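You operate a simulated robot arm through the tools that you are given. There is no shell and no other tool. Be economical: measure what you need, move in short steps, check, and stop when the job is done.

The job below is to be done with a simulated two-armed robot. You get a single attempt, and the scene is never put back.

TASK
Switch the winder off, put the wound blue shuttle on the bench and shut the guard again. Where these are worked on the way, their far stop is far enough and under half their travel is too little: clear guard.

It is judged by the outcome, as a careful person would: the job done as asked, and still so three seconds after it is handed in. It fails if anything else is knocked over, pushed out of place, dropped, spilled or broken.

THE ROBOT
Two 7-joint arms with two-finger parallel grippers on one trunk, on a base that drives. Base frame: it is fixed to the floor where the robot stands at the start and does not move with it; the origin is under the middle of the robot, x ahead of it, y to its left, z up; the surface under the hand at the start is at about z = 0.86. Units: m, degrees, N and s.
The left shoulder is at the start at [0.11, 0.169, 1.486], the right one opposite. With the tool pointing down near the work surface each hand reaches from about 0.4 to 0.74 m from the robot's upright axis, wherever it stands, measured 20 degrees to its own side. Places, roughly: black knob [0.5, 0.1, 0.9]; blue knob [0.5, 0, 0.9]; clear guard [0.7, -0.1, 1]; orange knob [0.5, -0.8, 0.9]; red jaw [0.7, -1.2, 0.9]; red knob [0.6, 0.4, 0.9]; red switch [0.5, -0.1, 0.9]; top of the blue bench [0.8, -0.4, 0.9]; white lever [0.6, -1.3, 0.9]; yellow lever [0.5, -0.1, 0.9]. Payload 1.57 kg a hand.
The tool frame of a hand sits at the grasp point between the pads (the TCP): z along the fingers, y along the line on which they close. The tips reach 0.03 m beyond it. Largest opening 0.08 m; finger width 0.017, thickness 0.012; the body of the gripper, 0.04 by 0.082 m, starts 0.08 m behind the TCP.
Orientation is that of the tool frame in the base frame, as [roll, pitch, yaw] about the fixed x, y, z axes, in that order (R = Rz(yaw) Ry(pitch) Rx(roll)). With the fingers straight down and closing along the base's y, the tool's x points along the base's -x, its y along +y and its z along -z.

THE INTERFACE
- The arms move only by the tool nudge_tool. It takes "left_plan", "right_plan" or both (then of equal length, played together; a hand with none holds still); each is a list of rows, each a list of 6 numbers: the shift along the base's x, y, z in cm, then the turn, a rotation vector about the base's x, y, z in rad. In form: [[tx, ty, tz, ax, ay, az], ...]. A call has 1 to 10 rows; each row shifts and turns the commanded pose from where the row before left it. "left_jaw" and "right_jaw" are, for a hand that has rows, the gripper command, from -1 (fully open) to 1 (shut), values between in proportion, set as the call begins (left out, the last holds). Rows are played at 5 a second. More than 0.05 m and 8.6 degrees between two rows, or a gripper value outside its range, and nothing of the call is played. A pose out of reach is approached as far as the arm can. The call stops where the force on the tool passes 40 N (or 10 N more than at its start, if that is more) or the arm is blocked; 0.2 s more then pass. Each finger travels about 0.072 m/s and halts on what it meets, pressing with about 35 N; the grip force reading is that of the motor and also rises with nothing between the fingers. The clock runs only during rows and for 0.2 s after the last one: add rows that do not move to give the fingers time. The reply holds the time, the measured pose of the TCP, the force on the tool along the base axes, the opening and the grip force, in the units named above and with some noise, with the torque about the TCP (base axes, N m) and any sound that the robot's microphone picked up, and new pictures: "views" is both (left out), scene, wrist or none (wrist: the cameras of the hands that moved).
- Cameras (640 x 400 px; columns grow to the right, rows downward): "scene" is now at [0.1553, -0.0025, 1.6653]; the picture's right is [-0.03, -1.00, -0.00], its down [-0.80, 0.02, -0.60] and it looks along [0.60, -0.02, -0.80] (base axes); focal length 280 px, centre (320, 200). "left" rides on the left gripper at [0.072, 0.007, -0.122] in its tool frame; the picture's right is [-0.09, 1.00, 0.00], its down [-0.84, -0.08, -0.54] and it looks along [-0.54, -0.05, 0.84] (tool axes); focal length 238 px, centre (320, 200). "right" rides on the right gripper at [0.072, -0.007, -0.122] in its tool frame; the picture's right is [0.09, 1.00, 0.00], its down [-0.84, 0.08, -0.54] and it looks along [-0.54, 0.05, 0.84] (tool axes); focal length 238 px, centre (320, 200). There is no depth. A picture from a camera that has moved, and an enlarged one, comes with that camera's place and axes in the base frame and with its lens.
- raise_lower(by): slides the trunk up (or, below 0, down) by that many m; the arms and the scene camera ride with it, the base frame stays. It gives what a move gives, with no picture.
- base_move(legs): drives the robot by 1 to 6 legs, each [ahead, left, turn to the left] in m, m and degrees, along the robot's own axes; the way and the turn of a leg run together, so that a leg with both is an arc; at most 1.5 m and 180 degrees a leg. The arms and the cameras ride along, it lands a little off, and it stops where it bumps. It gives what a move gives, and a new picture of the scene camera.
- pan_tilt(pan, tilt): turns the head with the scene camera to pan (to the left, within 86 degrees either way) and tilt (down, from -29 to 69), counted from straight ahead of the robot. It gives what a move gives, and a new picture of the scene camera.
- enlarge(camera, box): a new picture of the part [left, top, right, bottom] of that camera's present view, enlarged. No time passes.
- job_done(): hands the job in; it is judged then, once.

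Work in short steps. Places have to be worked out from the pictures, the camera data and where the tool is seen: move nearer, look again, correct. Check each grasp and each placing, and mend what went wrong. You have 120 turns and 260 pictures in all, those below and enlarged ones among them. Open the grippers and draw the arms clear of the work before you hand the job in, unless the task says otherwise; then end with one line.

The tools are called after "Request:" as name(argument=value, ...) on one line, values as JSON. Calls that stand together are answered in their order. nudge_tool: Moves the arms, as the interface text tells. Its arguments: {"type":"object","properties":{"left_plan":{"type":"array","items":{"type":"array","items":{"type":"number"}}},"left_jaw":{"type":"number"},"right_plan":{"type":"array","items":{"type":"array","items":{"type":"number"}}},"right_jaw":{"type":"number"},"views":{"type":"string","enum":["both","scene","wrist","none"]}},"required":[]} The other tools are called the same way: raise_lower (by) slides the trunk up or down; base_move (legs) drives the base; pan_tilt (pan, tilt) turns the head that bears the scene camera; enlarge (camera, box) takes an enlarged picture of a part of a camera's view; job_done () hands the job in.

At the start:

```text
time: 0.0
left_eef_pos: [0.7102, 0.0619, 1.1184]
left_orientation: [180.0, 0.0, 180.0]
left_ft_force: [-0.7, 0.4, -0.1]
left_ft_torque: [0.0, 0.03, 0.02]
left_grip_width: 0.0797
left_gripper_force: 0.2
right_eef_pos: [0.5578, -0.4811, 1.1483]
right_orientation: [-180.0, -0.1, -179.9]
right_ft_force: [-0.5, -0.6, 0.4]
right_ft_torque: [0.0, 0.01, -0.02]
right_grip_width: 0.08
right_gripper_force: 0.2
trunk travel left (down, up): [-0.8, 0.09]
robot x, y, heading: [0.0002, 0.0023, 0.1]
head pan, tilt: [-1.6, 53.3]
```

scene: 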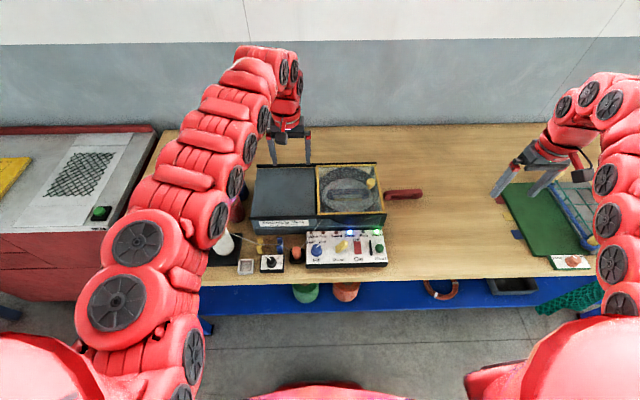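
right: 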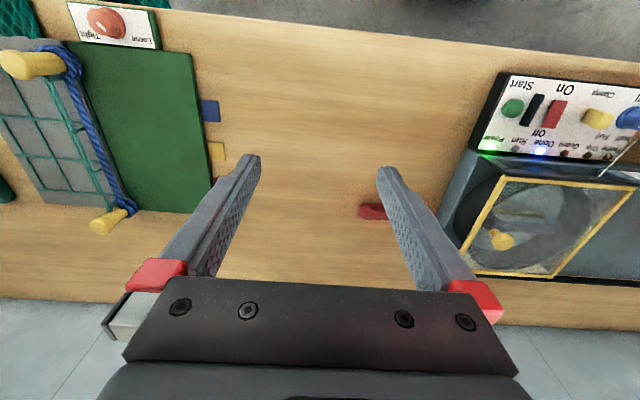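
left: 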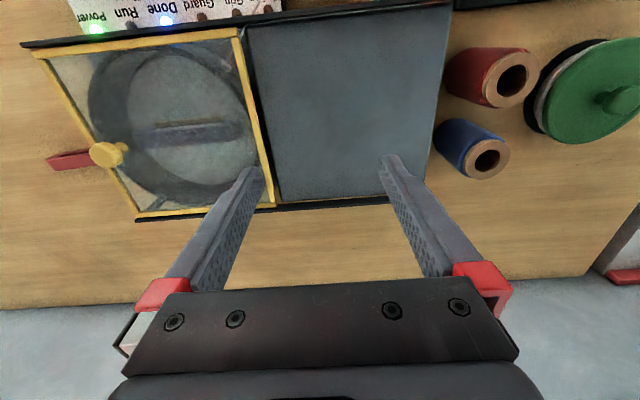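

I'll look closer at the winder and its panel.

Request:
enlarge(camera="scene", box=[220, 150, 440, 287])

Request:
enlarge(camera="right", box=[340, 60, 640, 290])

Request:
enlarge(camera="left", box=[0, 0, 300, 230])

```text
2.91 times, centred on (330, 218) of scene
camera zoom: at [0.1553, -0.0025, 1.6653], right [-0.03, -1.0, 0.0], down [-0.8, 0.02, -0.6], along [0.6, -0.02, -0.8], focal length 816 px, centre (291, 146)
```

zoom: 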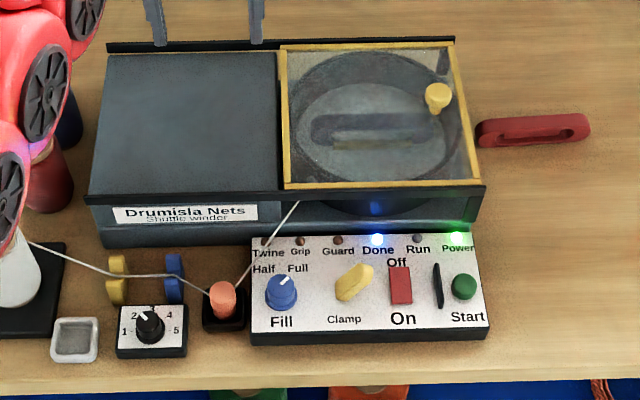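

```text
1.74 times, centred on (490, 175) of right
camera zoom: at [0.4861, -0.4871, 1.2716], right [-0.09, 1.0, 0.0], down [0.84, 0.08, 0.54], along [0.54, 0.05, -0.84], focal length 414 px, centre (24, 244)
```

zoom: 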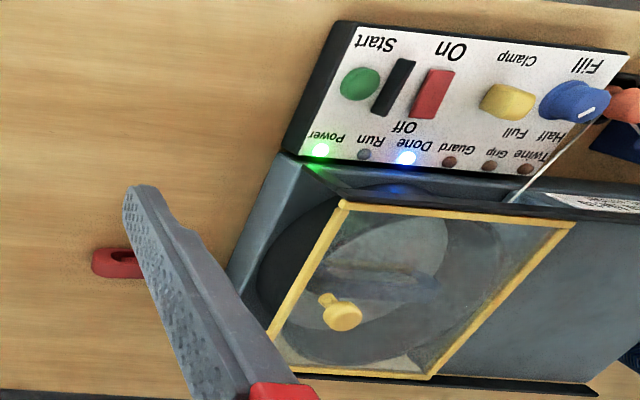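

```text
1.74 times, centred on (150, 115) of left
camera zoom: at [0.6386, 0.0684, 1.2398], right [0.09, 1.0, 0.0], down [0.84, -0.08, 0.54], along [0.54, -0.05, -0.84], focal length 414 px, centre (616, 348)
```

zoom: 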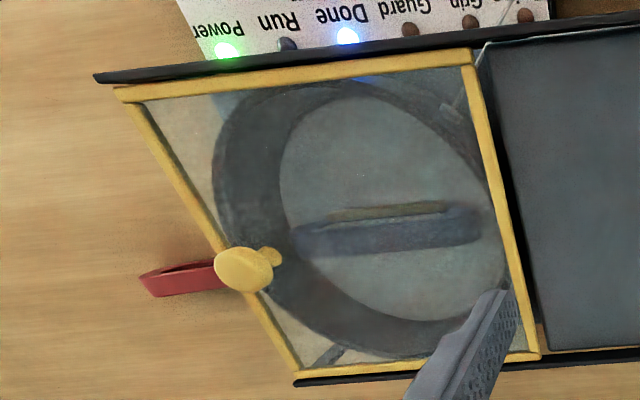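

The guard is a clear pane with a yellow knob at about (0.72, -0.18, 0.99), sliding left over the grey cover. The red switch is near (0.54, -0.13, 0.91). I'm bringing the right hand over the panel to look closer.

Request:
nudge_tool(right_plan=[[-0.5, 4.5, 0, 0, 0, 0], [-0.5, 4.5, 0, 0, 0, 0], [-0.5, 4.5, 0, 0, 0, 0], [-0.5, 4.5, -1, 0, 0, 0], [-0.5, 4.5, -1, 0, 0, 0], [0, 4.5, -1, 0, 0, 0], [0, 4.5, -1, 0, 0, 0], [0, 3, -1, 0, 0, 0]], right_jaw=1)

```text
time: 1.8
left_eef_pos: [0.7123, 0.0613, 1.1183]
left_orientation: [-180.0, 0.0, 180.0]
left_ft_force: [-0.2, -0.1, 0.5]
left_ft_torque: [0.0, 0.01, 0.02]
left_grip_width: 0.0801
left_gripper_force: 0.0
right_eef_pos: [0.5582, -0.4489, 1.1576]
right_orientation: [179.9, 0.0, 179.8]
right_ft_force: [0.4, 0.4, 0.6]
right_ft_torque: [0.01, -0.02, 0.01]
right_grip_width: 0.0
right_gripper_force: 21.3
right hand out of reach, approached as far as the arm can: row 1, 2, 3, 4, 5, 6, 7, 8
trunk travel left (down, up): [-0.8, 0.09]
robot x, y, heading: [-0.0047, -0.0043, -0.0]
head pan, tilt: [-1.6, 53.3]
camera scene: at [0.1554, -0.0025, 1.6653], right [-0.03, -1.0, 0.0], down [-0.8, 0.02, -0.6], along [0.6, -0.02, -0.8], focal length 280 px, centre (320, 200)
camera right: at [0.4866, -0.4547, 1.2789], right [-0.09, 1.0, 0.0], down [0.84, 0.07, 0.54], along [0.54, 0.05, -0.84], focal length 238 px, centre (320, 200)
```

scene: 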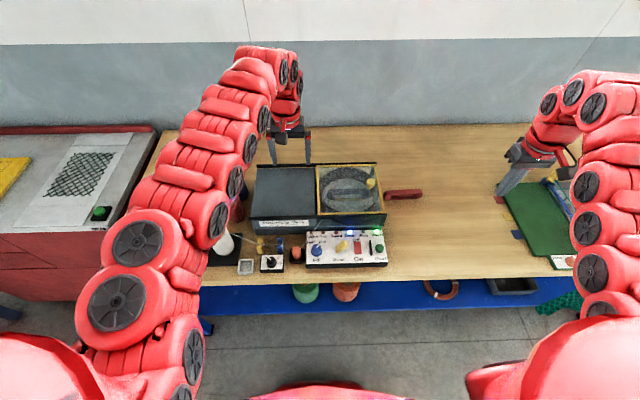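
right: 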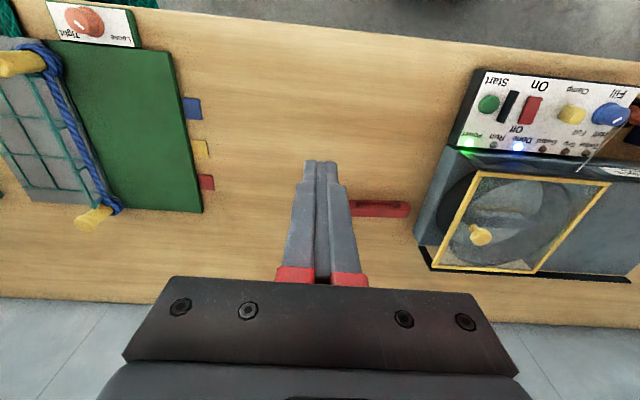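

The inward move at this height was out of reach. I'll go lower first, then inward.

Request:
nudge_tool(right_plan=[[0, 0, -4, 0, 0, 0], [0, 0, -4, 0, 0, 0], [0, 0, -2, 0, 0, 0], [0, 4, 0, 0, 0, 0], [0, 4, 0, 0, 0, 0], [0, 4, 0, 0, 0, 0], [0, 4, 0, 0, 0, 0]])

```text
time: 3.4
left_eef_pos: [0.7109, 0.062, 1.1189]
left_orientation: [-179.9, 0.0, -180.0]
left_ft_force: [-0.8, -0.7, 0.4]
left_ft_torque: [-0.04, 0.03, 0.03]
left_grip_width: 0.0801
left_gripper_force: 0.0
right_eef_pos: [0.6011, -0.3684, 1.0715]
right_orientation: [180.0, -0.2, 179.9]
right_ft_force: [0.3, -0.1, -0.4]
right_ft_torque: [-0.02, -0.01, 0.02]
right_grip_width: 0.0
right_gripper_force: 21.1
right hand out of reach, approached as far as the arm can: row 1, 5, 6, 7
trunk travel left (down, up): [-0.8, 0.09]
robot x, y, heading: [-0.0008, 0.0011, 0.1]
head pan, tilt: [-1.6, 53.3]
camera scene: at [0.1555, -0.0021, 1.6653], right [-0.03, -1.0, 0.0], down [-0.8, 0.02, -0.6], along [0.6, -0.02, -0.8], focal length 280 px, centre (320, 200)
camera right: at [0.5298, -0.3757, 1.1935], right [-0.09, 1.0, 0.0], down [0.84, 0.08, 0.54], along [0.54, 0.05, -0.84], focal length 238 px, centre (320, 200)
```

scene: 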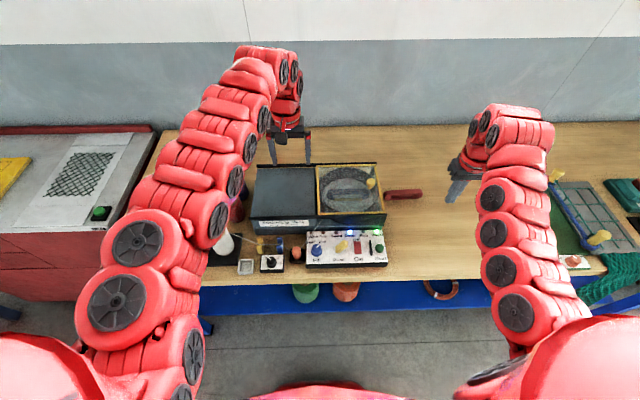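
right: 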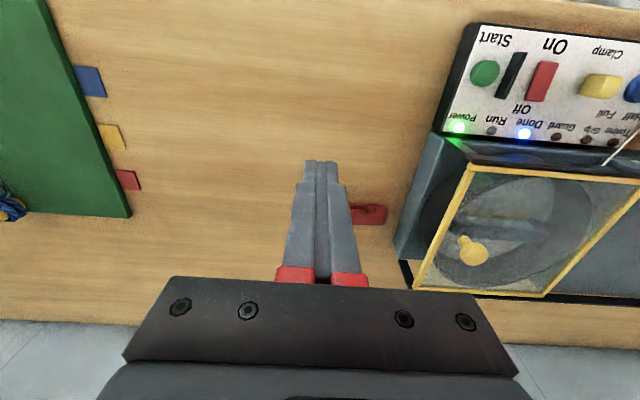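

The right hand works better around 20° to its own side, so I'll shift the base left 0.10 m and ahead 0.06 m.

Request:
base_move(legs=[[0, 0.1, 0], [0.06, 0, 0]])

```text
time: 5.1
left_eef_pos: [0.7673, 0.1601, 1.1208]
left_orientation: [180.0, 0.1, -180.0]
left_ft_force: [-1.6, 0.1, -0.5]
left_ft_torque: [0.01, 0.0, 0.0]
left_grip_width: 0.0799
left_gripper_force: 0.1
right_eef_pos: [0.659, -0.2698, 1.0735]
right_orientation: [179.9, 0.0, -180.0]
right_ft_force: [-1.1, -0.2, 0.0]
right_ft_torque: [-0.01, -0.04, -0.07]
right_grip_width: 0.0
right_gripper_force: 21.6
trunk travel left (down, up): [-0.8, 0.09]
robot x, y, heading: [0.0587, 0.1006, 0.3]
head pan, tilt: [-1.6, 53.3]
camera scene: at [0.2108, 0.0963, 1.6658], right [-0.03, -1.0, 0.0], down [-0.8, 0.02, -0.6], along [0.6, -0.02, -0.8], focal length 280 px, centre (320, 200)
```

scene: 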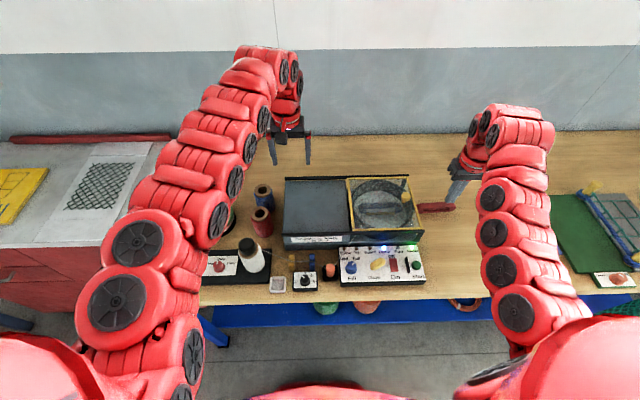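

Now I'll bring the right hand back and inward, toward a spot over the switch.

Request:
nudge_tool(right_plan=[[-4, 0, 0, 0, 0, 0], [-4, 0, -1, 0, 0, 0], [-4, 0, -1, 0, 0, 0], [-2, 3, -1, 0, 0, 0], [0, 4, 0, 0, 0, 0], [0, 4, 0, 0, 0, 0], [0, 3, 0, 0, 0, 0]])

```text
time: 6.7
left_eef_pos: [0.769, 0.1609, 1.119]
left_orientation: [180.0, 0.0, -180.0]
left_ft_force: [0.3, -0.3, 0.0]
left_ft_torque: [0.01, 0.01, 0.05]
left_grip_width: 0.08
left_gripper_force: 0.1
right_eef_pos: [0.6801, -0.1821, 1.04]
right_orientation: [179.9, -0.2, 179.9]
right_ft_force: [-0.1, -0.4, 0.0]
right_ft_torque: [0.0, -0.03, 0.02]
right_grip_width: 0.0
right_gripper_force: 21.8
right hand out of reach, approached as far as the arm can: row 1, 2, 3, 4, 5, 6, 7
trunk travel left (down, up): [-0.8, 0.09]
robot x, y, heading: [0.0585, 0.1009, -0.0]
head pan, tilt: [-1.6, 53.3]
camera scene: at [0.2142, 0.0966, 1.6654], right [-0.03, -1.0, 0.0], down [-0.8, 0.02, -0.6], along [0.6, -0.02, -0.8], focal length 280 px, centre (320, 200)
camera right: at [0.6079, -0.1885, 1.1621], right [-0.09, 1.0, 0.0], down [0.84, 0.08, 0.54], along [0.54, 0.05, -0.84], focal length 238 px, centre (320, 200)
```

scene: 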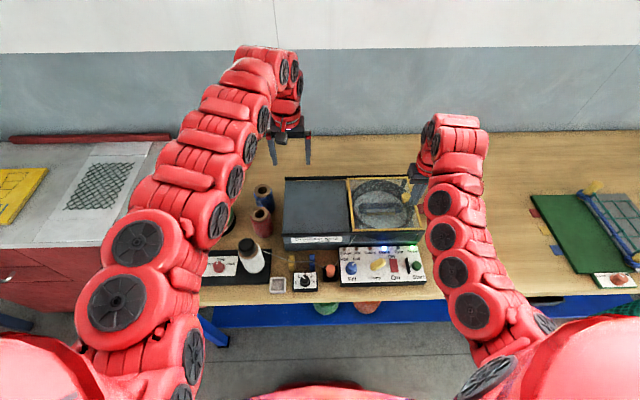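
right: 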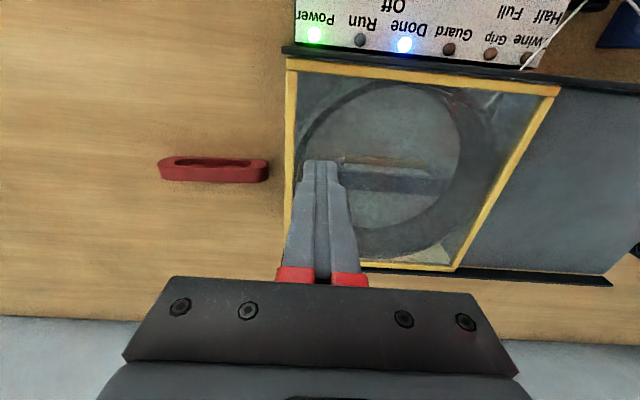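

The arm can't fold any further at this height. Raising the trunk and backing off a little should put both the switch and the knob in range.

Request:
raise_lower(by=0.088)

Request:
base_move(legs=[[-0.07, 0, 0]])

Request:
nudge_tool(right_plan=[[-3, 1, -3, 0, 0, 0], [-3, 1, -3, 0, 0, 0], [-3, 1, -2, 0, 0, 0], [-2, 1, 0, 0, 0, 0]])

```text
time: 8.0
left_eef_pos: [0.7701, 0.1594, 1.2062]
left_orientation: [-180.0, 0.0, -179.9]
left_ft_force: [-0.4, 0.9, 1.3]
left_ft_torque: [0.0, 0.01, -0.02]
left_grip_width: 0.0802
left_gripper_force: 0.1
right_eef_pos: [0.6792, -0.1821, 1.128]
right_orientation: [179.8, -0.3, 180.0]
right_ft_force: [-0.1, -0.6, 0.6]
right_ft_torque: [-0.03, 0.01, -0.03]
right_grip_width: 0.0
right_gripper_force: 21.4
trunk travel left (down, up): [-0.888, 0.002]
robot x, y, heading: [0.0575, 0.096, -0.2]
head pan, tilt: [-1.6, 53.3]
```

```text
time: 9.0
left_eef_pos: [0.7057, 0.1596, 1.2042]
left_orientation: [180.0, -0.3, -180.0]
left_ft_force: [-0.3, -0.4, 0.2]
left_ft_torque: [0.01, 0.05, -0.01]
left_grip_width: 0.0801
left_gripper_force: 0.0
right_eef_pos: [0.6146, -0.1821, 1.1254]
right_orientation: [179.9, -0.5, 180.0]
right_ft_force: [0.1, 0.1, 0.5]
right_ft_torque: [0.01, 0.02, -0.02]
right_grip_width: 0.0
right_gripper_force: 21.1
trunk travel left (down, up): [-0.888, 0.002]
robot x, y, heading: [-0.0096, 0.0957, -0.0]
head pan, tilt: [-1.6, 53.3]
camera scene: at [0.1526, 0.0964, 1.7525], right [-0.03, -1.0, 0.0], down [-0.8, 0.02, -0.59], along [0.59, -0.02, -0.8], focal length 280 px, centre (320, 200)
```

scene: 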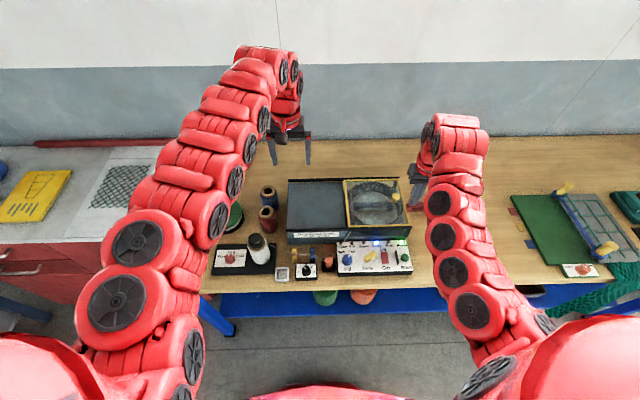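

```text
time: 10.0
left_eef_pos: [0.7011, 0.1613, 1.2047]
left_orientation: [-180.0, -0.1, -180.0]
left_ft_force: [-0.8, 0.4, -0.1]
left_ft_torque: [0.01, -0.02, -0.02]
left_grip_width: 0.0801
left_gripper_force: 0.0
right_eef_pos: [0.5038, -0.1433, 1.0419]
right_orientation: [179.9, -0.2, 179.9]
right_ft_force: [0.2, -0.4, -0.7]
right_ft_torque: [-0.03, 0.0, -0.01]
right_grip_width: 0.0
right_gripper_force: 21.5
right hand out of reach, approached as far as the arm can: row 1
trunk travel left (down, up): [-0.888, 0.002]
robot x, y, heading: [-0.0077, 0.1005, 0.0]
head pan, tilt: [-1.6, 53.3]
camera scene: at [0.1467, 0.0979, 1.7532], right [-0.03, -1.0, 0.0], down [-0.8, 0.02, -0.6], along [0.6, -0.02, -0.8], focal length 280 px, centre (320, 200)
camera right: at [0.4329, -0.1484, 1.1634], right [-0.09, 1.0, 0.0], down [0.84, 0.08, 0.54], along [0.54, 0.05, -0.84], focal length 238 px, centre (320, 200)
```

scene: 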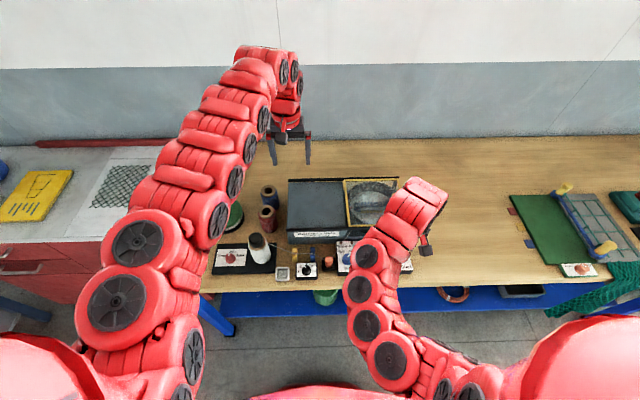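
right: 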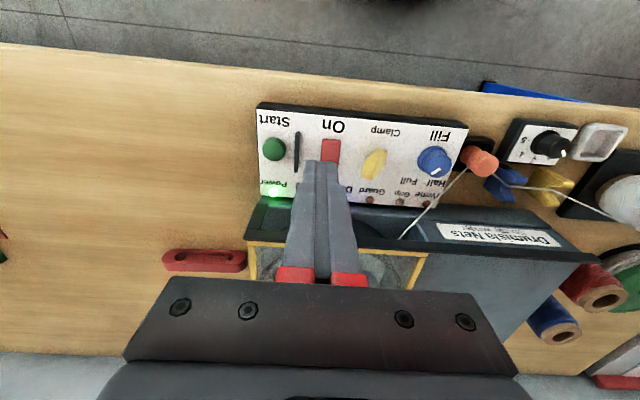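

Request:
enlarge(camera="right", box=[240, 90, 480, 240])

```text
2.67 times, centred on (360, 165) of right
camera zoom: at [0.4329, -0.1484, 1.1634], right [-0.09, 1.0, 0.0], down [0.84, 0.08, 0.54], along [0.54, 0.05, -0.84], focal length 636 px, centre (213, 293)
```

zoom: 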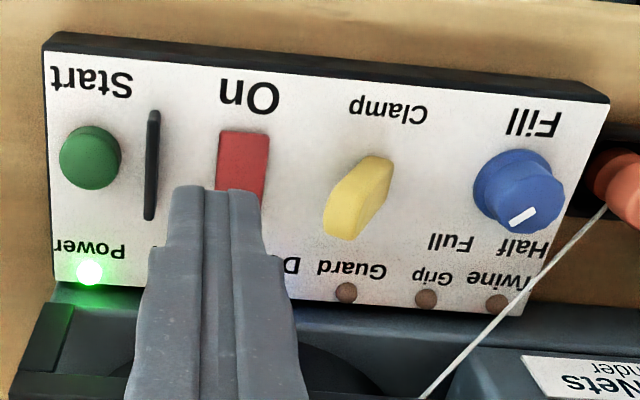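

Switch is at about (0.533, -0.128, 0.917), with the Off end at x≈0.543. I'll line up the closed fingers above the Off end and descend part way.

Request:
nudge_tool(right_plan=[[2, 0.8, -2, 0, 0, 0], [2.1, 0.7, -2, 0, 0, 0], [0, 0, -2, 0, 0, 0], [0, 0, 0, 0, 0, 0]], views="wrist")

Request:
enlarge(camera="right", box=[220, 50, 460, 200])

Request:
enlarge(camera="scene", box=[280, 165, 460, 285])

```text
time: 11.0
left_eef_pos: [0.6995, 0.1612, 1.2067]
left_orientation: [180.0, 0.0, -180.0]
left_ft_force: [-0.3, 1.0, 0.6]
left_ft_torque: [0.0, -0.01, -0.03]
left_grip_width: 0.08
left_gripper_force: 0.0
right_eef_pos: [0.545, -0.1277, 0.9818]
right_orientation: [179.9, -0.4, 179.9]
right_ft_force: [-0.2, -0.2, -0.3]
right_ft_torque: [0.02, 0.03, 0.0]
right_grip_width: 0.0002
right_gripper_force: 21.3
trunk travel left (down, up): [-0.888, 0.002]
robot x, y, heading: [-0.0114, 0.0986, 0.1]
head pan, tilt: [-1.6, 53.3]
camera right: at [0.4739, -0.1338, 1.104], right [-0.09, 1.0, 0.0], down [0.84, 0.08, 0.54], along [0.54, 0.05, -0.84], focal length 238 px, centre (320, 200)
```

right: 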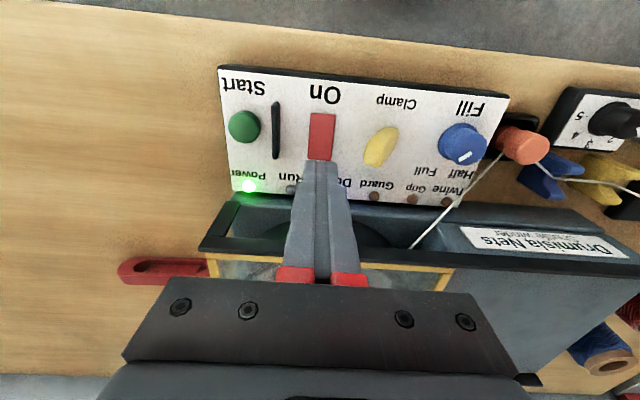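

```text
2.67 times, centred on (340, 125) of right
camera zoom: at [0.4739, -0.1338, 1.104], right [-0.09, 1.0, 0.0], down [0.84, 0.08, 0.54], along [0.54, 0.05, -0.84], focal length 636 px, centre (267, 400)
```

zoom: 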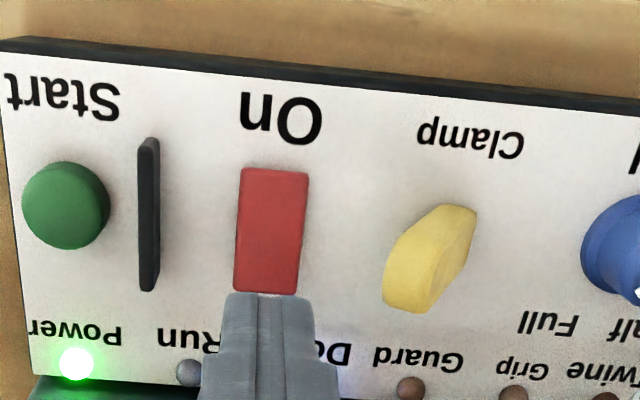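

```text
3.33 times, centred on (370, 225) of scene
camera zoom: at [0.1456, 0.0966, 1.7533], right [-0.03, -1.0, 0.0], down [-0.8, 0.02, -0.6], along [0.6, -0.02, -0.8], focal length 935 px, centre (153, 117)
```

zoom: 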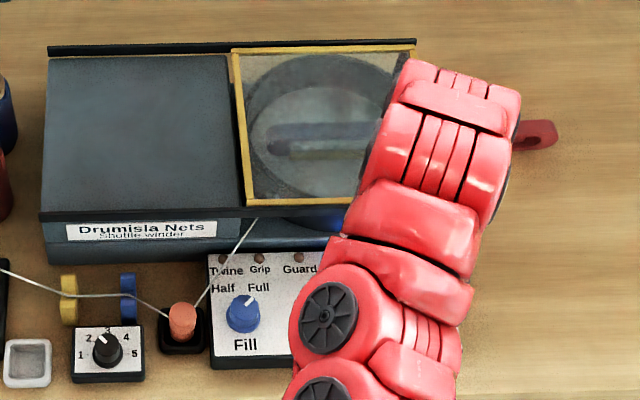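

The rocker runs from x≈0.516 to 0.553, so I'll shift to x≈0.551 and go down gently.

Request:
nudge_tool(right_plan=[[0.6, 0.1, -1, 0, 0, 0], [0, 0, -1, 0, 0, 0], [0, 0, -0.6, 0, 0, 0], [0, 0, -0.4, 0, 0, 0], [0, 0, -0.4, 0, 0, 0]], views="wrist")

Request:
enlarge(camera="right", box=[220, 50, 460, 200])

```text
time: 12.2
left_eef_pos: [0.7018, 0.1601, 1.2075]
left_orientation: [-179.9, 0.0, -180.0]
left_ft_force: [0.1, -0.5, 0.4]
left_ft_torque: [-0.01, 0.03, -0.04]
left_grip_width: 0.0798
left_gripper_force: 0.2
right_eef_pos: [0.5516, -0.1266, 0.9477]
right_orientation: [179.9, -0.4, -180.0]
right_ft_force: [0.4, 0.2, -0.3]
right_ft_torque: [-0.02, 0.02, 0.01]
right_grip_width: 0.0
right_gripper_force: 21.4
trunk travel left (down, up): [-0.888, 0.002]
robot x, y, heading: [-0.0058, 0.0997, -0.0]
head pan, tilt: [-1.6, 53.3]
camera right: at [0.4799, -0.1335, 1.0699], right [-0.09, 1.0, 0.0], down [0.84, 0.08, 0.54], along [0.54, 0.05, -0.84], focal length 238 px, centre (320, 200)
```

right: 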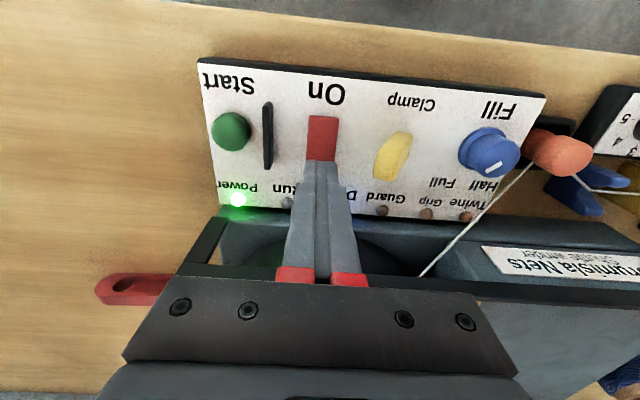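

```text
2.67 times, centred on (340, 125) of right
camera zoom: at [0.4799, -0.1335, 1.0699], right [-0.09, 1.0, 0.0], down [0.84, 0.08, 0.54], along [0.54, 0.05, -0.84], focal length 636 px, centre (267, 400)
```

zoom: 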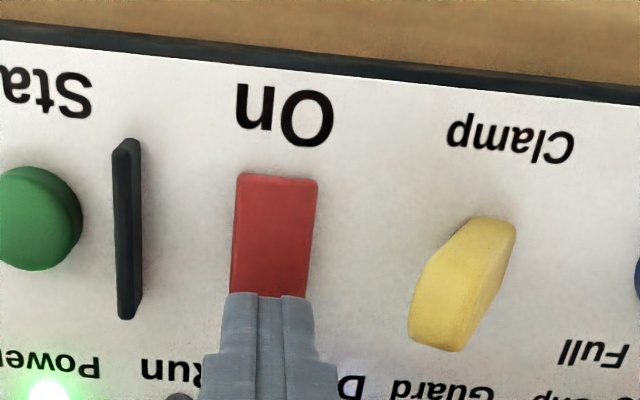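

No contact yet with the tip at 0.918. I'll continue down in small steps.

Request:
nudge_tool(right_plan=[[0, 0, -0.4, 0, 0, 0], [0, 0, -0.3, 0, 0, 0], [0, 0, -0.3, 0, 0, 0], [0, 0, -0.3, 0, 0, 0], [0, 0, -0.3, 0, 0, 0], [0, 0, -0.3, 0, 0, 0]], views="wrist")

```text
time: 13.6
left_eef_pos: [0.7001, 0.1616, 1.2073]
left_orientation: [180.0, 0.1, -180.0]
left_ft_force: [0.2, 1.0, 0.1]
left_ft_torque: [0.03, 0.01, 0.02]
left_grip_width: 0.0798
left_gripper_force: 0.2
right_eef_pos: [0.5519, -0.1281, 0.93]
right_orientation: [180.0, 0.1, -180.0]
right_ft_force: [0.8, -0.5, 13.3]
right_ft_torque: [0.0, 0.08, -0.04]
right_grip_width: 0.0
right_gripper_force: 21.1
trunk travel left (down, up): [-0.888, 0.002]
robot x, y, heading: [-0.0052, 0.1, -0.1]
head pan, tilt: [-1.6, 53.3]
camera right: at [0.4798, -0.1333, 1.0526], right [-0.09, 1.0, 0.0], down [0.84, 0.08, 0.54], along [0.54, 0.05, -0.84], focal length 238 px, centre (320, 200)
```

right: 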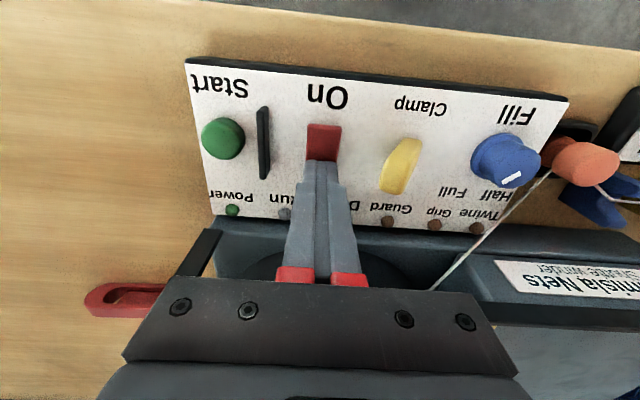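

The power lamp has gone out, so the switch is at Off. I'll lift the hand and look at the panel again.

Request:
nudge_tool(right_plan=[[0, 0, 4, 0, 0, 0], [-1, 2, 4, 0, 0, 0], [-1, 4, 2, 0, 0, 0], [0, 0, 0, 0, 0, 0]], views="wrist")

Request:
enlarge(camera="right", box=[180, 60, 480, 248])

```text
time: 14.6
left_eef_pos: [0.7009, 0.1601, 1.2069]
left_orientation: [179.9, -0.1, 180.0]
left_ft_force: [0.2, 0.2, -0.1]
left_ft_torque: [0.02, -0.03, 0.03]
left_grip_width: 0.0799
left_gripper_force: 0.3
right_eef_pos: [0.5303, -0.0675, 1.0284]
right_orientation: [179.9, -0.3, 179.9]
right_ft_force: [0.1, 0.4, 0.5]
right_ft_torque: [0.03, 0.0, -0.01]
right_grip_width: 0.0
right_gripper_force: 21.7
trunk travel left (down, up): [-0.888, 0.002]
robot x, y, heading: [-0.0132, 0.097, -0.3]
head pan, tilt: [-1.6, 53.3]
camera right: at [0.4599, -0.0743, 1.1516], right [-0.09, 1.0, 0.0], down [0.84, 0.08, 0.54], along [0.54, 0.05, -0.84], focal length 238 px, centre (320, 200)
```

right: 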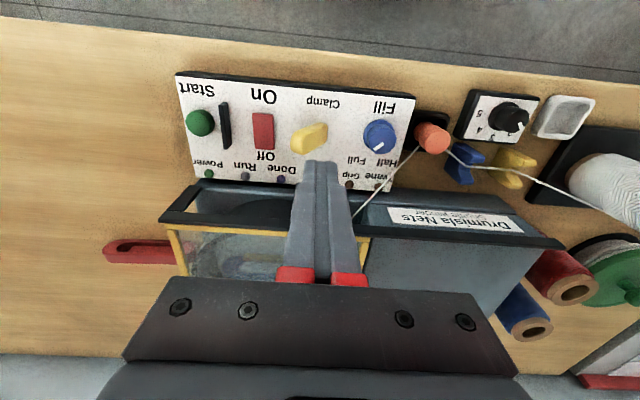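

```text
2.13 times, centred on (330, 154) of right
camera zoom: at [0.4599, -0.0743, 1.1516], right [-0.09, 1.0, 0.0], down [0.84, 0.08, 0.54], along [0.54, 0.05, -0.84], focal length 507 px, centre (299, 298)
```

zoom: 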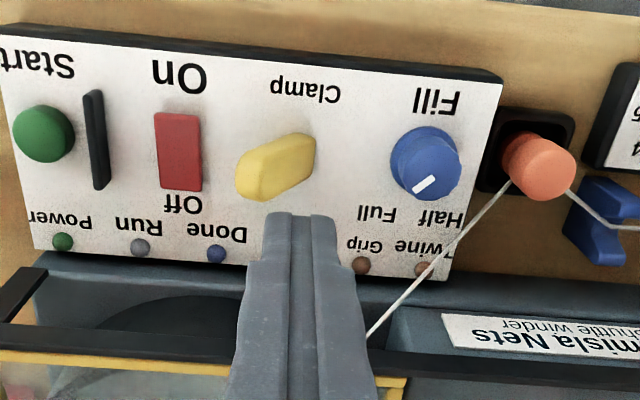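

All lamps are dark and the switch stands at Off. Next comes the guard, so I'll open the jaw and move to look at its knob.

Request:
nudge_tool(right_plan=[[0, 0, 4, 0, 0, 0], [2, -3, 4, 0, 0, 0], [4, -3, 2, 0, 0, 0], [4, -3, 0, 0, 0, 0], [3, -2, 0, 0, 0, 0], [0, 0, 0, 0, 0, 0]], right_jaw=-0.3)

Request:
enlarge(camera="scene", box=[260, 155, 460, 285])

```text
refused: row 2 steps farther than a row can; nothing moved
```

```text
3.08 times, centred on (360, 220) of scene
camera zoom: at [0.1465, 0.095, 1.7532], right [-0.03, -1.0, 0.0], down [-0.8, 0.02, -0.6], along [0.6, -0.02, -0.8], focal length 863 px, centre (197, 138)
```

zoom: 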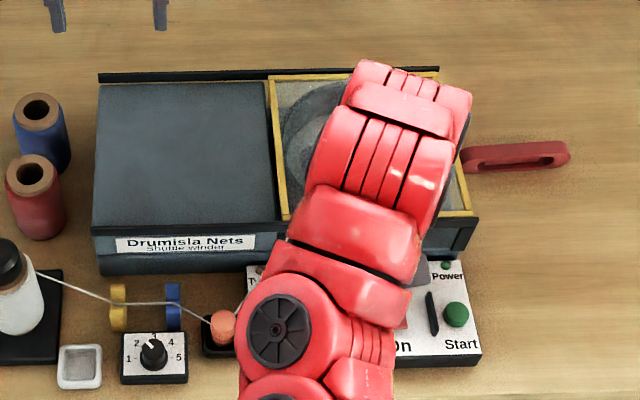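

The step was too large, so I'll split it.

Request:
nudge_tool(right_plan=[[0, 0, 4, 0, 0, 0], [1, -2, 4, 0, 0, 0], [3, -3, 1, 0, 0, 0], [3, -3, 0, 0, 0, 0], [3, -3, 0, 0, 0, 0], [0, 0, 0, 0, 0, 0]], right_jaw=-0.3)

Request:
enlarge(camera="right", box=[180, 60, 480, 248])

```text
time: 16.0
left_eef_pos: [0.7003, 0.1601, 1.2072]
left_orientation: [-179.9, 0.0, 179.9]
left_ft_force: [-0.2, 0.3, -0.5]
left_ft_torque: [-0.02, -0.01, 0.02]
left_grip_width: 0.0801
left_gripper_force: 0.1
right_eef_pos: [0.6251, -0.1687, 1.0793]
right_orientation: [179.9, -0.3, 179.9]
right_ft_force: [-0.2, -0.3, 0.4]
right_ft_torque: [0.0, -0.01, -0.03]
right_grip_width: 0.0519
right_gripper_force: 0.0
right hand out of reach, approached as far as the arm can: row 2, 3
trunk travel left (down, up): [-0.888, 0.002]
robot x, y, heading: [-0.0096, 0.0983, -0.0]
head pan, tilt: [-1.6, 53.3]
camera scene: at [0.1457, 0.0969, 1.7533], right [-0.03, -1.0, 0.0], down [-0.8, 0.02, -0.6], along [0.6, -0.02, -0.8], focal length 280 px, centre (320, 200)
camera right: at [0.5546, -0.1743, 1.2021], right [-0.09, 1.0, 0.0], down [0.84, 0.08, 0.54], along [0.54, 0.05, -0.84], focal length 238 px, centre (320, 200)
```

scene: 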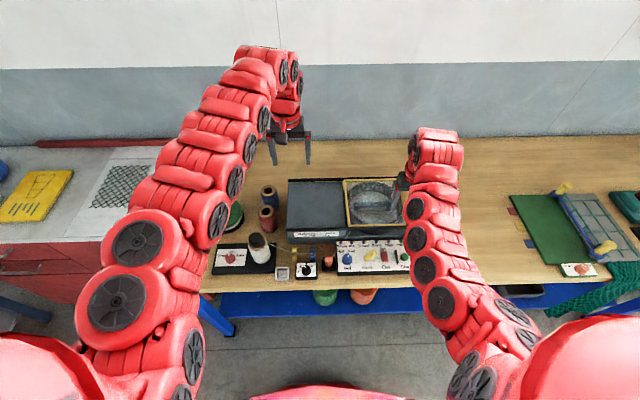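
right: 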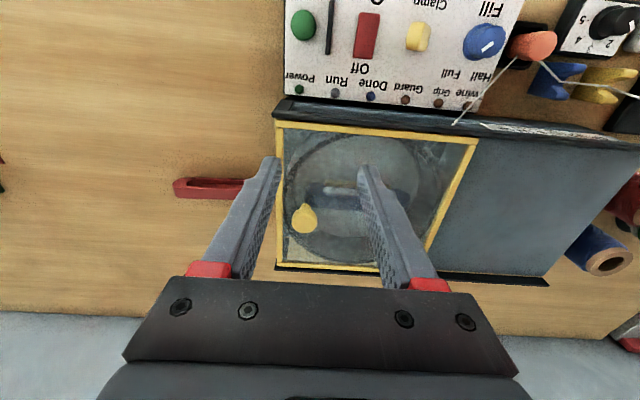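

```text
2.13 times, centred on (330, 154) of right
camera zoom: at [0.5546, -0.1743, 1.2021], right [-0.09, 1.0, 0.0], down [0.84, 0.08, 0.54], along [0.54, 0.05, -0.84], focal length 507 px, centre (299, 298)
```

zoom: 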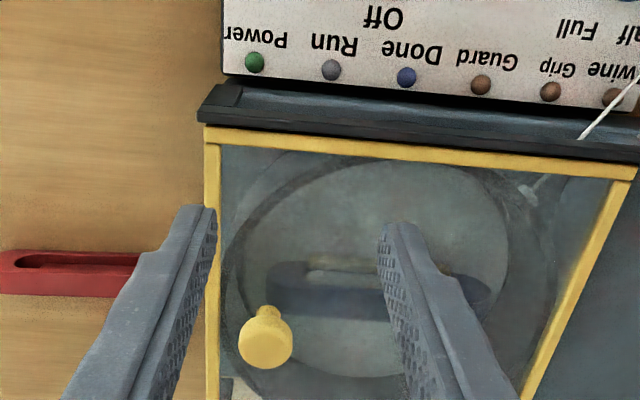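

The knob head is at about (0.718, -0.178, 0.99), around 2.9 cm wide, and the pane's top is at about 0.963. I'll move over it and lower to TCP z≈1.0.

Request:
nudge_tool(right_plan=[[3, -0.4, 0, 0, 0, 0], [3, -0.4, 0, 0, 0, 0], [3.2, -0.2, 0, 0, 0, 0], [0, 0, -2.5, 0, 0, 0], [0, 0, -2.5, 0, 0, 0], [0, 0, 0, 0, 0, 0]], right_jaw=-0.5)

Request:
enlarge(camera="right", box=[180, 60, 480, 248])

```text
time: 17.4
left_eef_pos: [0.7, 0.1619, 1.2069]
left_orientation: [-180.0, 0.0, 180.0]
left_ft_force: [-0.6, 0.5, -0.9]
left_ft_torque: [0.0, 0.0, 0.0]
left_grip_width: 0.08
left_gripper_force: 0.1
right_eef_pos: [0.6913, -0.1747, 1.0438]
right_orientation: [179.9, -0.2, -180.0]
right_ft_force: [0.1, 0.3, 0.4]
right_ft_torque: [-0.02, 0.02, 0.0]
right_grip_width: 0.0599
right_gripper_force: 0.0
right hand out of reach, approached as far as the arm can: row 3, 4, 5
trunk travel left (down, up): [-0.888, 0.002]
robot x, y, heading: [-0.0108, 0.0995, 0.2]
head pan, tilt: [-1.6, 53.3]
camera scene: at [0.1458, 0.0972, 1.7533], right [-0.03, -1.0, 0.0], down [-0.8, 0.02, -0.6], along [0.6, -0.02, -0.8], focal length 280 px, centre (320, 200)
camera right: at [0.6193, -0.1816, 1.1655], right [-0.09, 1.0, 0.0], down [0.84, 0.08, 0.54], along [0.54, 0.05, -0.84], focal length 238 px, centre (320, 200)
```

scene: 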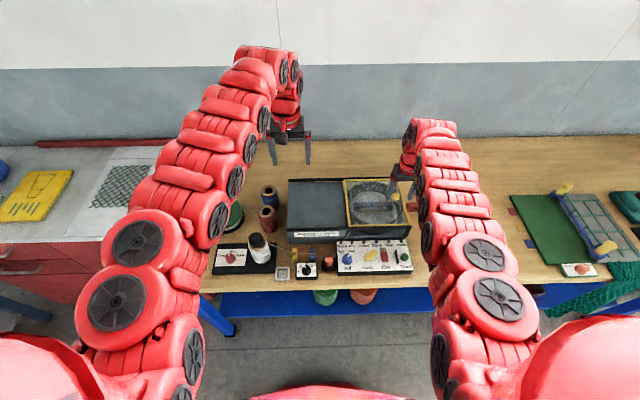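
right: 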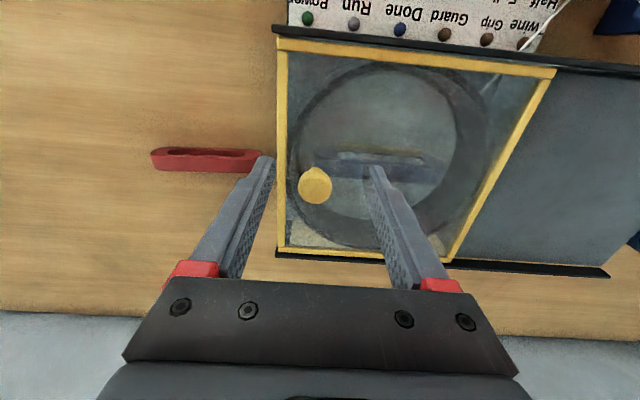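

```text
2.13 times, centred on (330, 154) of right
camera zoom: at [0.6193, -0.1816, 1.1655], right [-0.09, 1.0, 0.0], down [0.84, 0.08, 0.54], along [0.54, 0.05, -0.84], focal length 507 px, centre (299, 298)
```

zoom: 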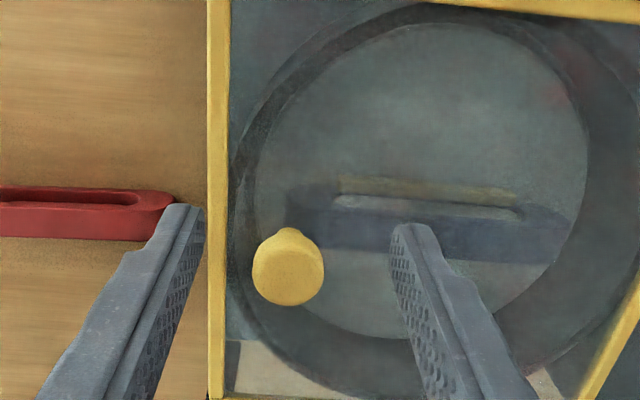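

Reach is at its limit here. I'll drive ahead 0.04 m, with the tips still above the knob.

Request:
base_move(legs=[[0.04, 0, 0]])

Request:
nudge_tool(right_plan=[[0, 0, 0, 0, 0, 0], [0, 0, 0, 0, 0, 0]], views="wrist")

```text
time: 18.2
left_eef_pos: [0.7331, 0.1602, 1.2099]
left_orientation: [180.0, 0.3, -180.0]
left_ft_force: [-0.6, -0.2, -0.7]
left_ft_torque: [0.01, -0.04, -0.03]
left_grip_width: 0.08
left_gripper_force: 0.0
right_eef_pos: [0.7249, -0.175, 1.047]
right_orientation: [180.0, 0.0, 180.0]
right_ft_force: [-1.1, 0.4, 0.4]
right_ft_torque: [-0.03, -0.07, 0.0]
right_grip_width: 0.06
right_gripper_force: 0.1
trunk travel left (down, up): [-0.888, 0.002]
robot x, y, heading: [0.0276, 0.0985, -0.2]
head pan, tilt: [-1.6, 53.3]
camera scene: at [0.1754, 0.0966, 1.7543], right [-0.03, -1.0, 0.0], down [-0.8, 0.02, -0.6], along [0.6, -0.02, -0.8], focal length 280 px, centre (320, 200)
```

scene: 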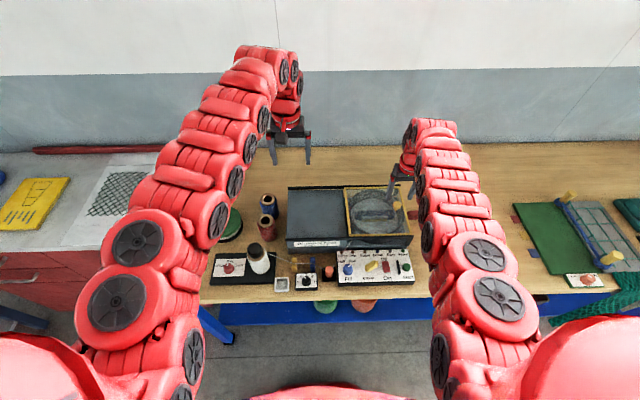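

```text
time: 18.8
left_eef_pos: [0.7371, 0.1608, 1.2088]
left_orientation: [180.0, 0.1, 179.9]
left_ft_force: [-0.9, 0.1, 0.7]
left_ft_torque: [-0.03, -0.01, 0.0]
left_grip_width: 0.0799
left_gripper_force: 0.0
right_eef_pos: [0.7264, -0.1756, 1.045]
right_orientation: [179.9, -0.2, 179.9]
right_ft_force: [-0.5, -1.0, 0.3]
right_ft_torque: [-0.02, -0.01, 0.0]
right_grip_width: 0.06
right_gripper_force: 0.1
trunk travel left (down, up): [-0.888, 0.002]
robot x, y, heading: [0.0259, 0.1011, 0.1]
head pan, tilt: [-1.6, 53.3]
camera right: at [0.6557, -0.1824, 1.1668], right [-0.09, 1.0, 0.0], down [0.84, 0.08, 0.54], along [0.54, 0.05, -0.84], focal length 238 px, centre (320, 200)
```

right: 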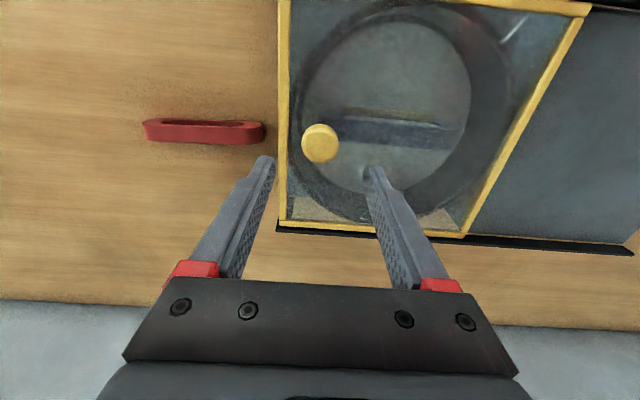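

Request:
nudge_tool(right_plan=[[-0.9, -0.15, 0, 0, 0, 0], [0, 0, -2.3, 0, 0, 0], [0, 0, -2.1, 0, 0, 0], [0, 0, 0, 0, 0, 0]], views="wrist")

```text
time: 19.8
left_eef_pos: [0.7395, 0.1601, 1.2068]
left_orientation: [-180.0, 0.0, 180.0]
left_ft_force: [0.6, 0.3, -0.3]
left_ft_torque: [0.04, 0.01, 0.01]
left_grip_width: 0.0802
left_gripper_force: 0.2
right_eef_pos: [0.7163, -0.177, 1.0031]
right_orientation: [179.9, -0.1, 179.8]
right_ft_force: [0.5, 0.2, -0.4]
right_ft_torque: [-0.01, -0.02, 0.0]
right_grip_width: 0.0599
right_gripper_force: 0.1
right hand out of reach, approached as far as the arm can: row 3
trunk travel left (down, up): [-0.888, 0.002]
robot x, y, heading: [0.026, 0.0948, 0.2]
head pan, tilt: [-1.6, 53.3]
camera right: at [0.6438, -0.1837, 1.1237], right [-0.09, 1.0, 0.0], down [0.84, 0.08, 0.54], along [0.54, 0.05, -0.84], focal length 238 px, centre (320, 200)
```

right: 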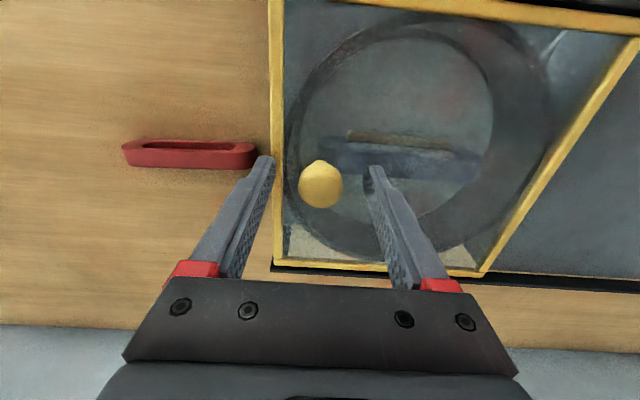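

The knob is between the fingers, with its head at z≈0.994. I'll close on it.

Request:
nudge_tool(right_plan=[[0, 0, -0.2, 0, 0, 0], [0, 0, 0, 0, 0, 0], [0, 0, 0, 0, 0, 0]], right_jaw=1, views="wrist")

```text
time: 20.6
left_eef_pos: [0.7406, 0.1607, 1.2071]
left_orientation: [-180.0, 0.1, 180.0]
left_ft_force: [0.1, -0.6, -0.4]
left_ft_torque: [0.01, -0.01, 0.02]
left_grip_width: 0.08
left_gripper_force: 0.0
right_eef_pos: [0.7163, -0.1772, 0.9997]
right_orientation: [179.9, 0.0, 180.0]
right_ft_force: [2.5, -1.5, 2.7]
right_ft_torque: [-0.07, -0.43, -0.07]
right_grip_width: 0.0271
right_gripper_force: 37.7
trunk travel left (down, up): [-0.888, 0.002]
robot x, y, heading: [0.0284, 0.0975, 0.1]
head pan, tilt: [-1.6, 53.3]
camera right: at [0.6446, -0.1829, 1.1217], right [-0.09, 1.0, 0.0], down [0.84, 0.08, 0.54], along [0.54, 0.05, -0.84], focal length 238 px, centre (320, 200)
```

right: 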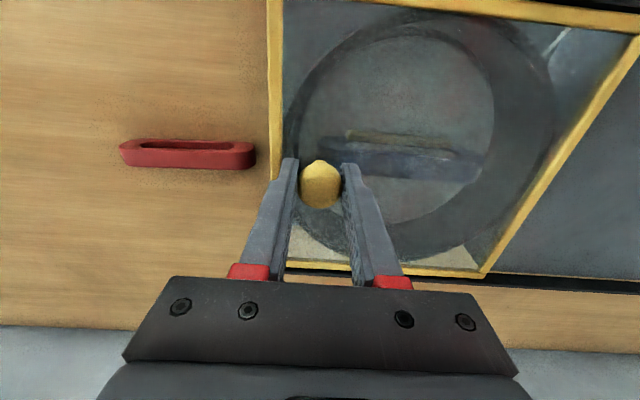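

The knob is gripped at 0.027 m. I'll slide it left.

Request:
nudge_tool(right_plan=[[0, 1.5, 0, 0, 0, 0], [0, 1.5, 0, 0, 0, 0], [0, 1.5, 0, 0, 0, 0], [0, 1.5, 0, 0, 0, 0], [0, 0, 0, 0, 0, 0]])

```text
time: 21.8
left_eef_pos: [0.7397, 0.1613, 1.2064]
left_orientation: [-180.0, 0.0, -180.0]
left_ft_force: [0.0, -0.4, 0.5]
left_ft_torque: [0.02, -0.03, -0.02]
left_grip_width: 0.08
left_gripper_force: 0.1
right_eef_pos: [0.7164, -0.1159, 0.9992]
right_orientation: [179.9, -0.1, -180.0]
right_ft_force: [9.3, 0.6, 13.0]
right_ft_torque: [-0.26, -0.8, 0.02]
right_grip_width: 0.0271
right_gripper_force: 38.0
trunk travel left (down, up): [-0.888, 0.002]
robot x, y, heading: [0.0329, 0.0999, 0.2]
head pan, tilt: [-1.6, 53.3]
camera scene: at [0.1848, 0.0973, 1.7534], right [-0.03, -1.0, 0.0], down [-0.8, 0.02, -0.6], along [0.6, -0.02, -0.8], focal length 280 px, centre (320, 200)
camera right: at [0.6443, -0.122, 1.1216], right [-0.09, 1.0, 0.0], down [0.84, 0.08, 0.54], along [0.54, 0.05, -0.84], focal length 238 px, centre (320, 200)
```

scene: 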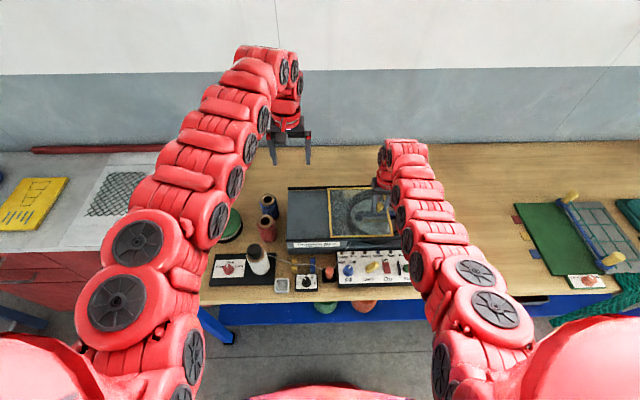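
right: 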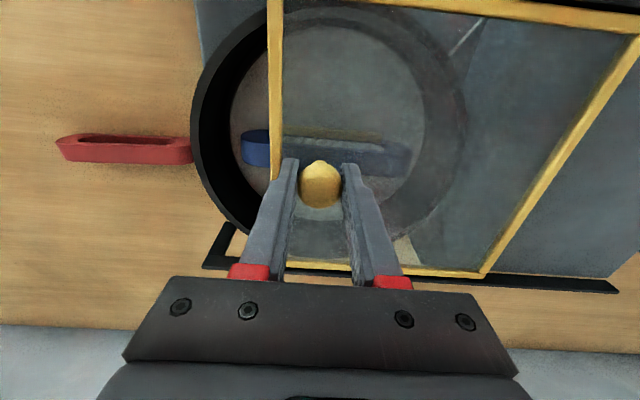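

It slides. I'll continue, easing off the slight side load.

Request:
nudge_tool(right_plan=[[0.1, 1.5, 0.1, 0, 0, 0], [0.1, 1.5, 0.1, 0, 0, 0], [0, 1.5, 0, 0, 0, 0], [0, 1.5, 0, 0, 0, 0], [0, 1.5, 0, 0, 0, 0], [0, 1, 0, 0, 0, 0], [0, 1, 0, 0, 0, 0], [0, 1, 0, 0, 0, 0]])

```text
time: 23.6
left_eef_pos: [0.7407, 0.1591, 1.2065]
left_orientation: [179.9, -0.1, -180.0]
left_ft_force: [0.2, -1.1, 0.3]
left_ft_torque: [0.01, 0.01, 0.01]
left_grip_width: 0.0801
left_gripper_force: 0.0
right_eef_pos: [0.7163, -0.0116, 0.9988]
right_orientation: [179.9, -0.6, 180.0]
right_ft_force: [-6.9, -0.1, -14.4]
right_ft_torque: [0.02, 0.05, 0.09]
right_grip_width: 0.0272
right_gripper_force: 37.9
trunk travel left (down, up): [-0.888, 0.002]
robot x, y, heading: [0.0278, 0.0984, -0.0]
head pan, tilt: [-1.6, 53.3]
camera scene: at [0.1858, 0.0965, 1.753], right [-0.03, -1.0, 0.0], down [-0.8, 0.02, -0.6], along [0.6, -0.02, -0.8], focal length 280 px, centre (320, 200)
camera right: at [0.6453, -0.0179, 1.1223], right [-0.09, 1.0, 0.0], down [0.84, 0.08, 0.53], along [0.53, 0.05, -0.85], focal length 238 px, centre (320, 200)
```

scene: 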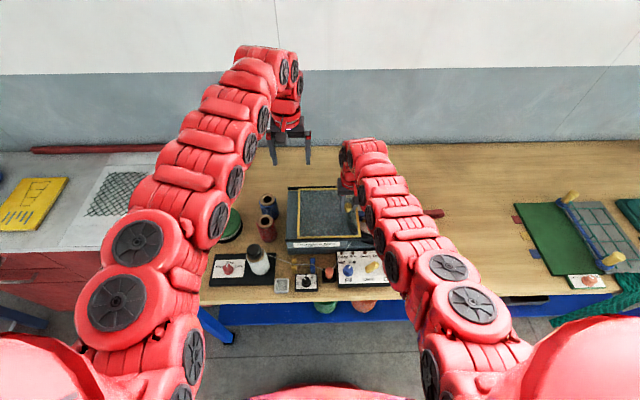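
right: 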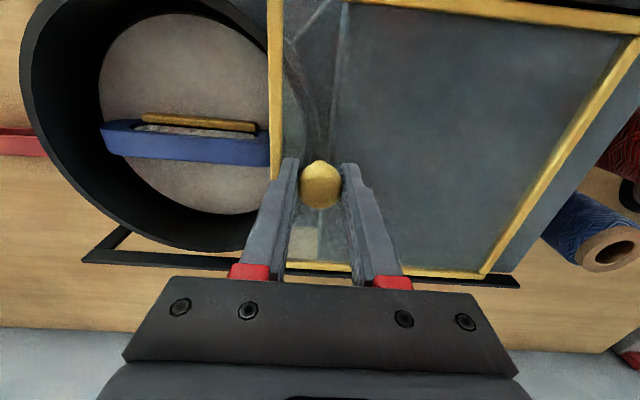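

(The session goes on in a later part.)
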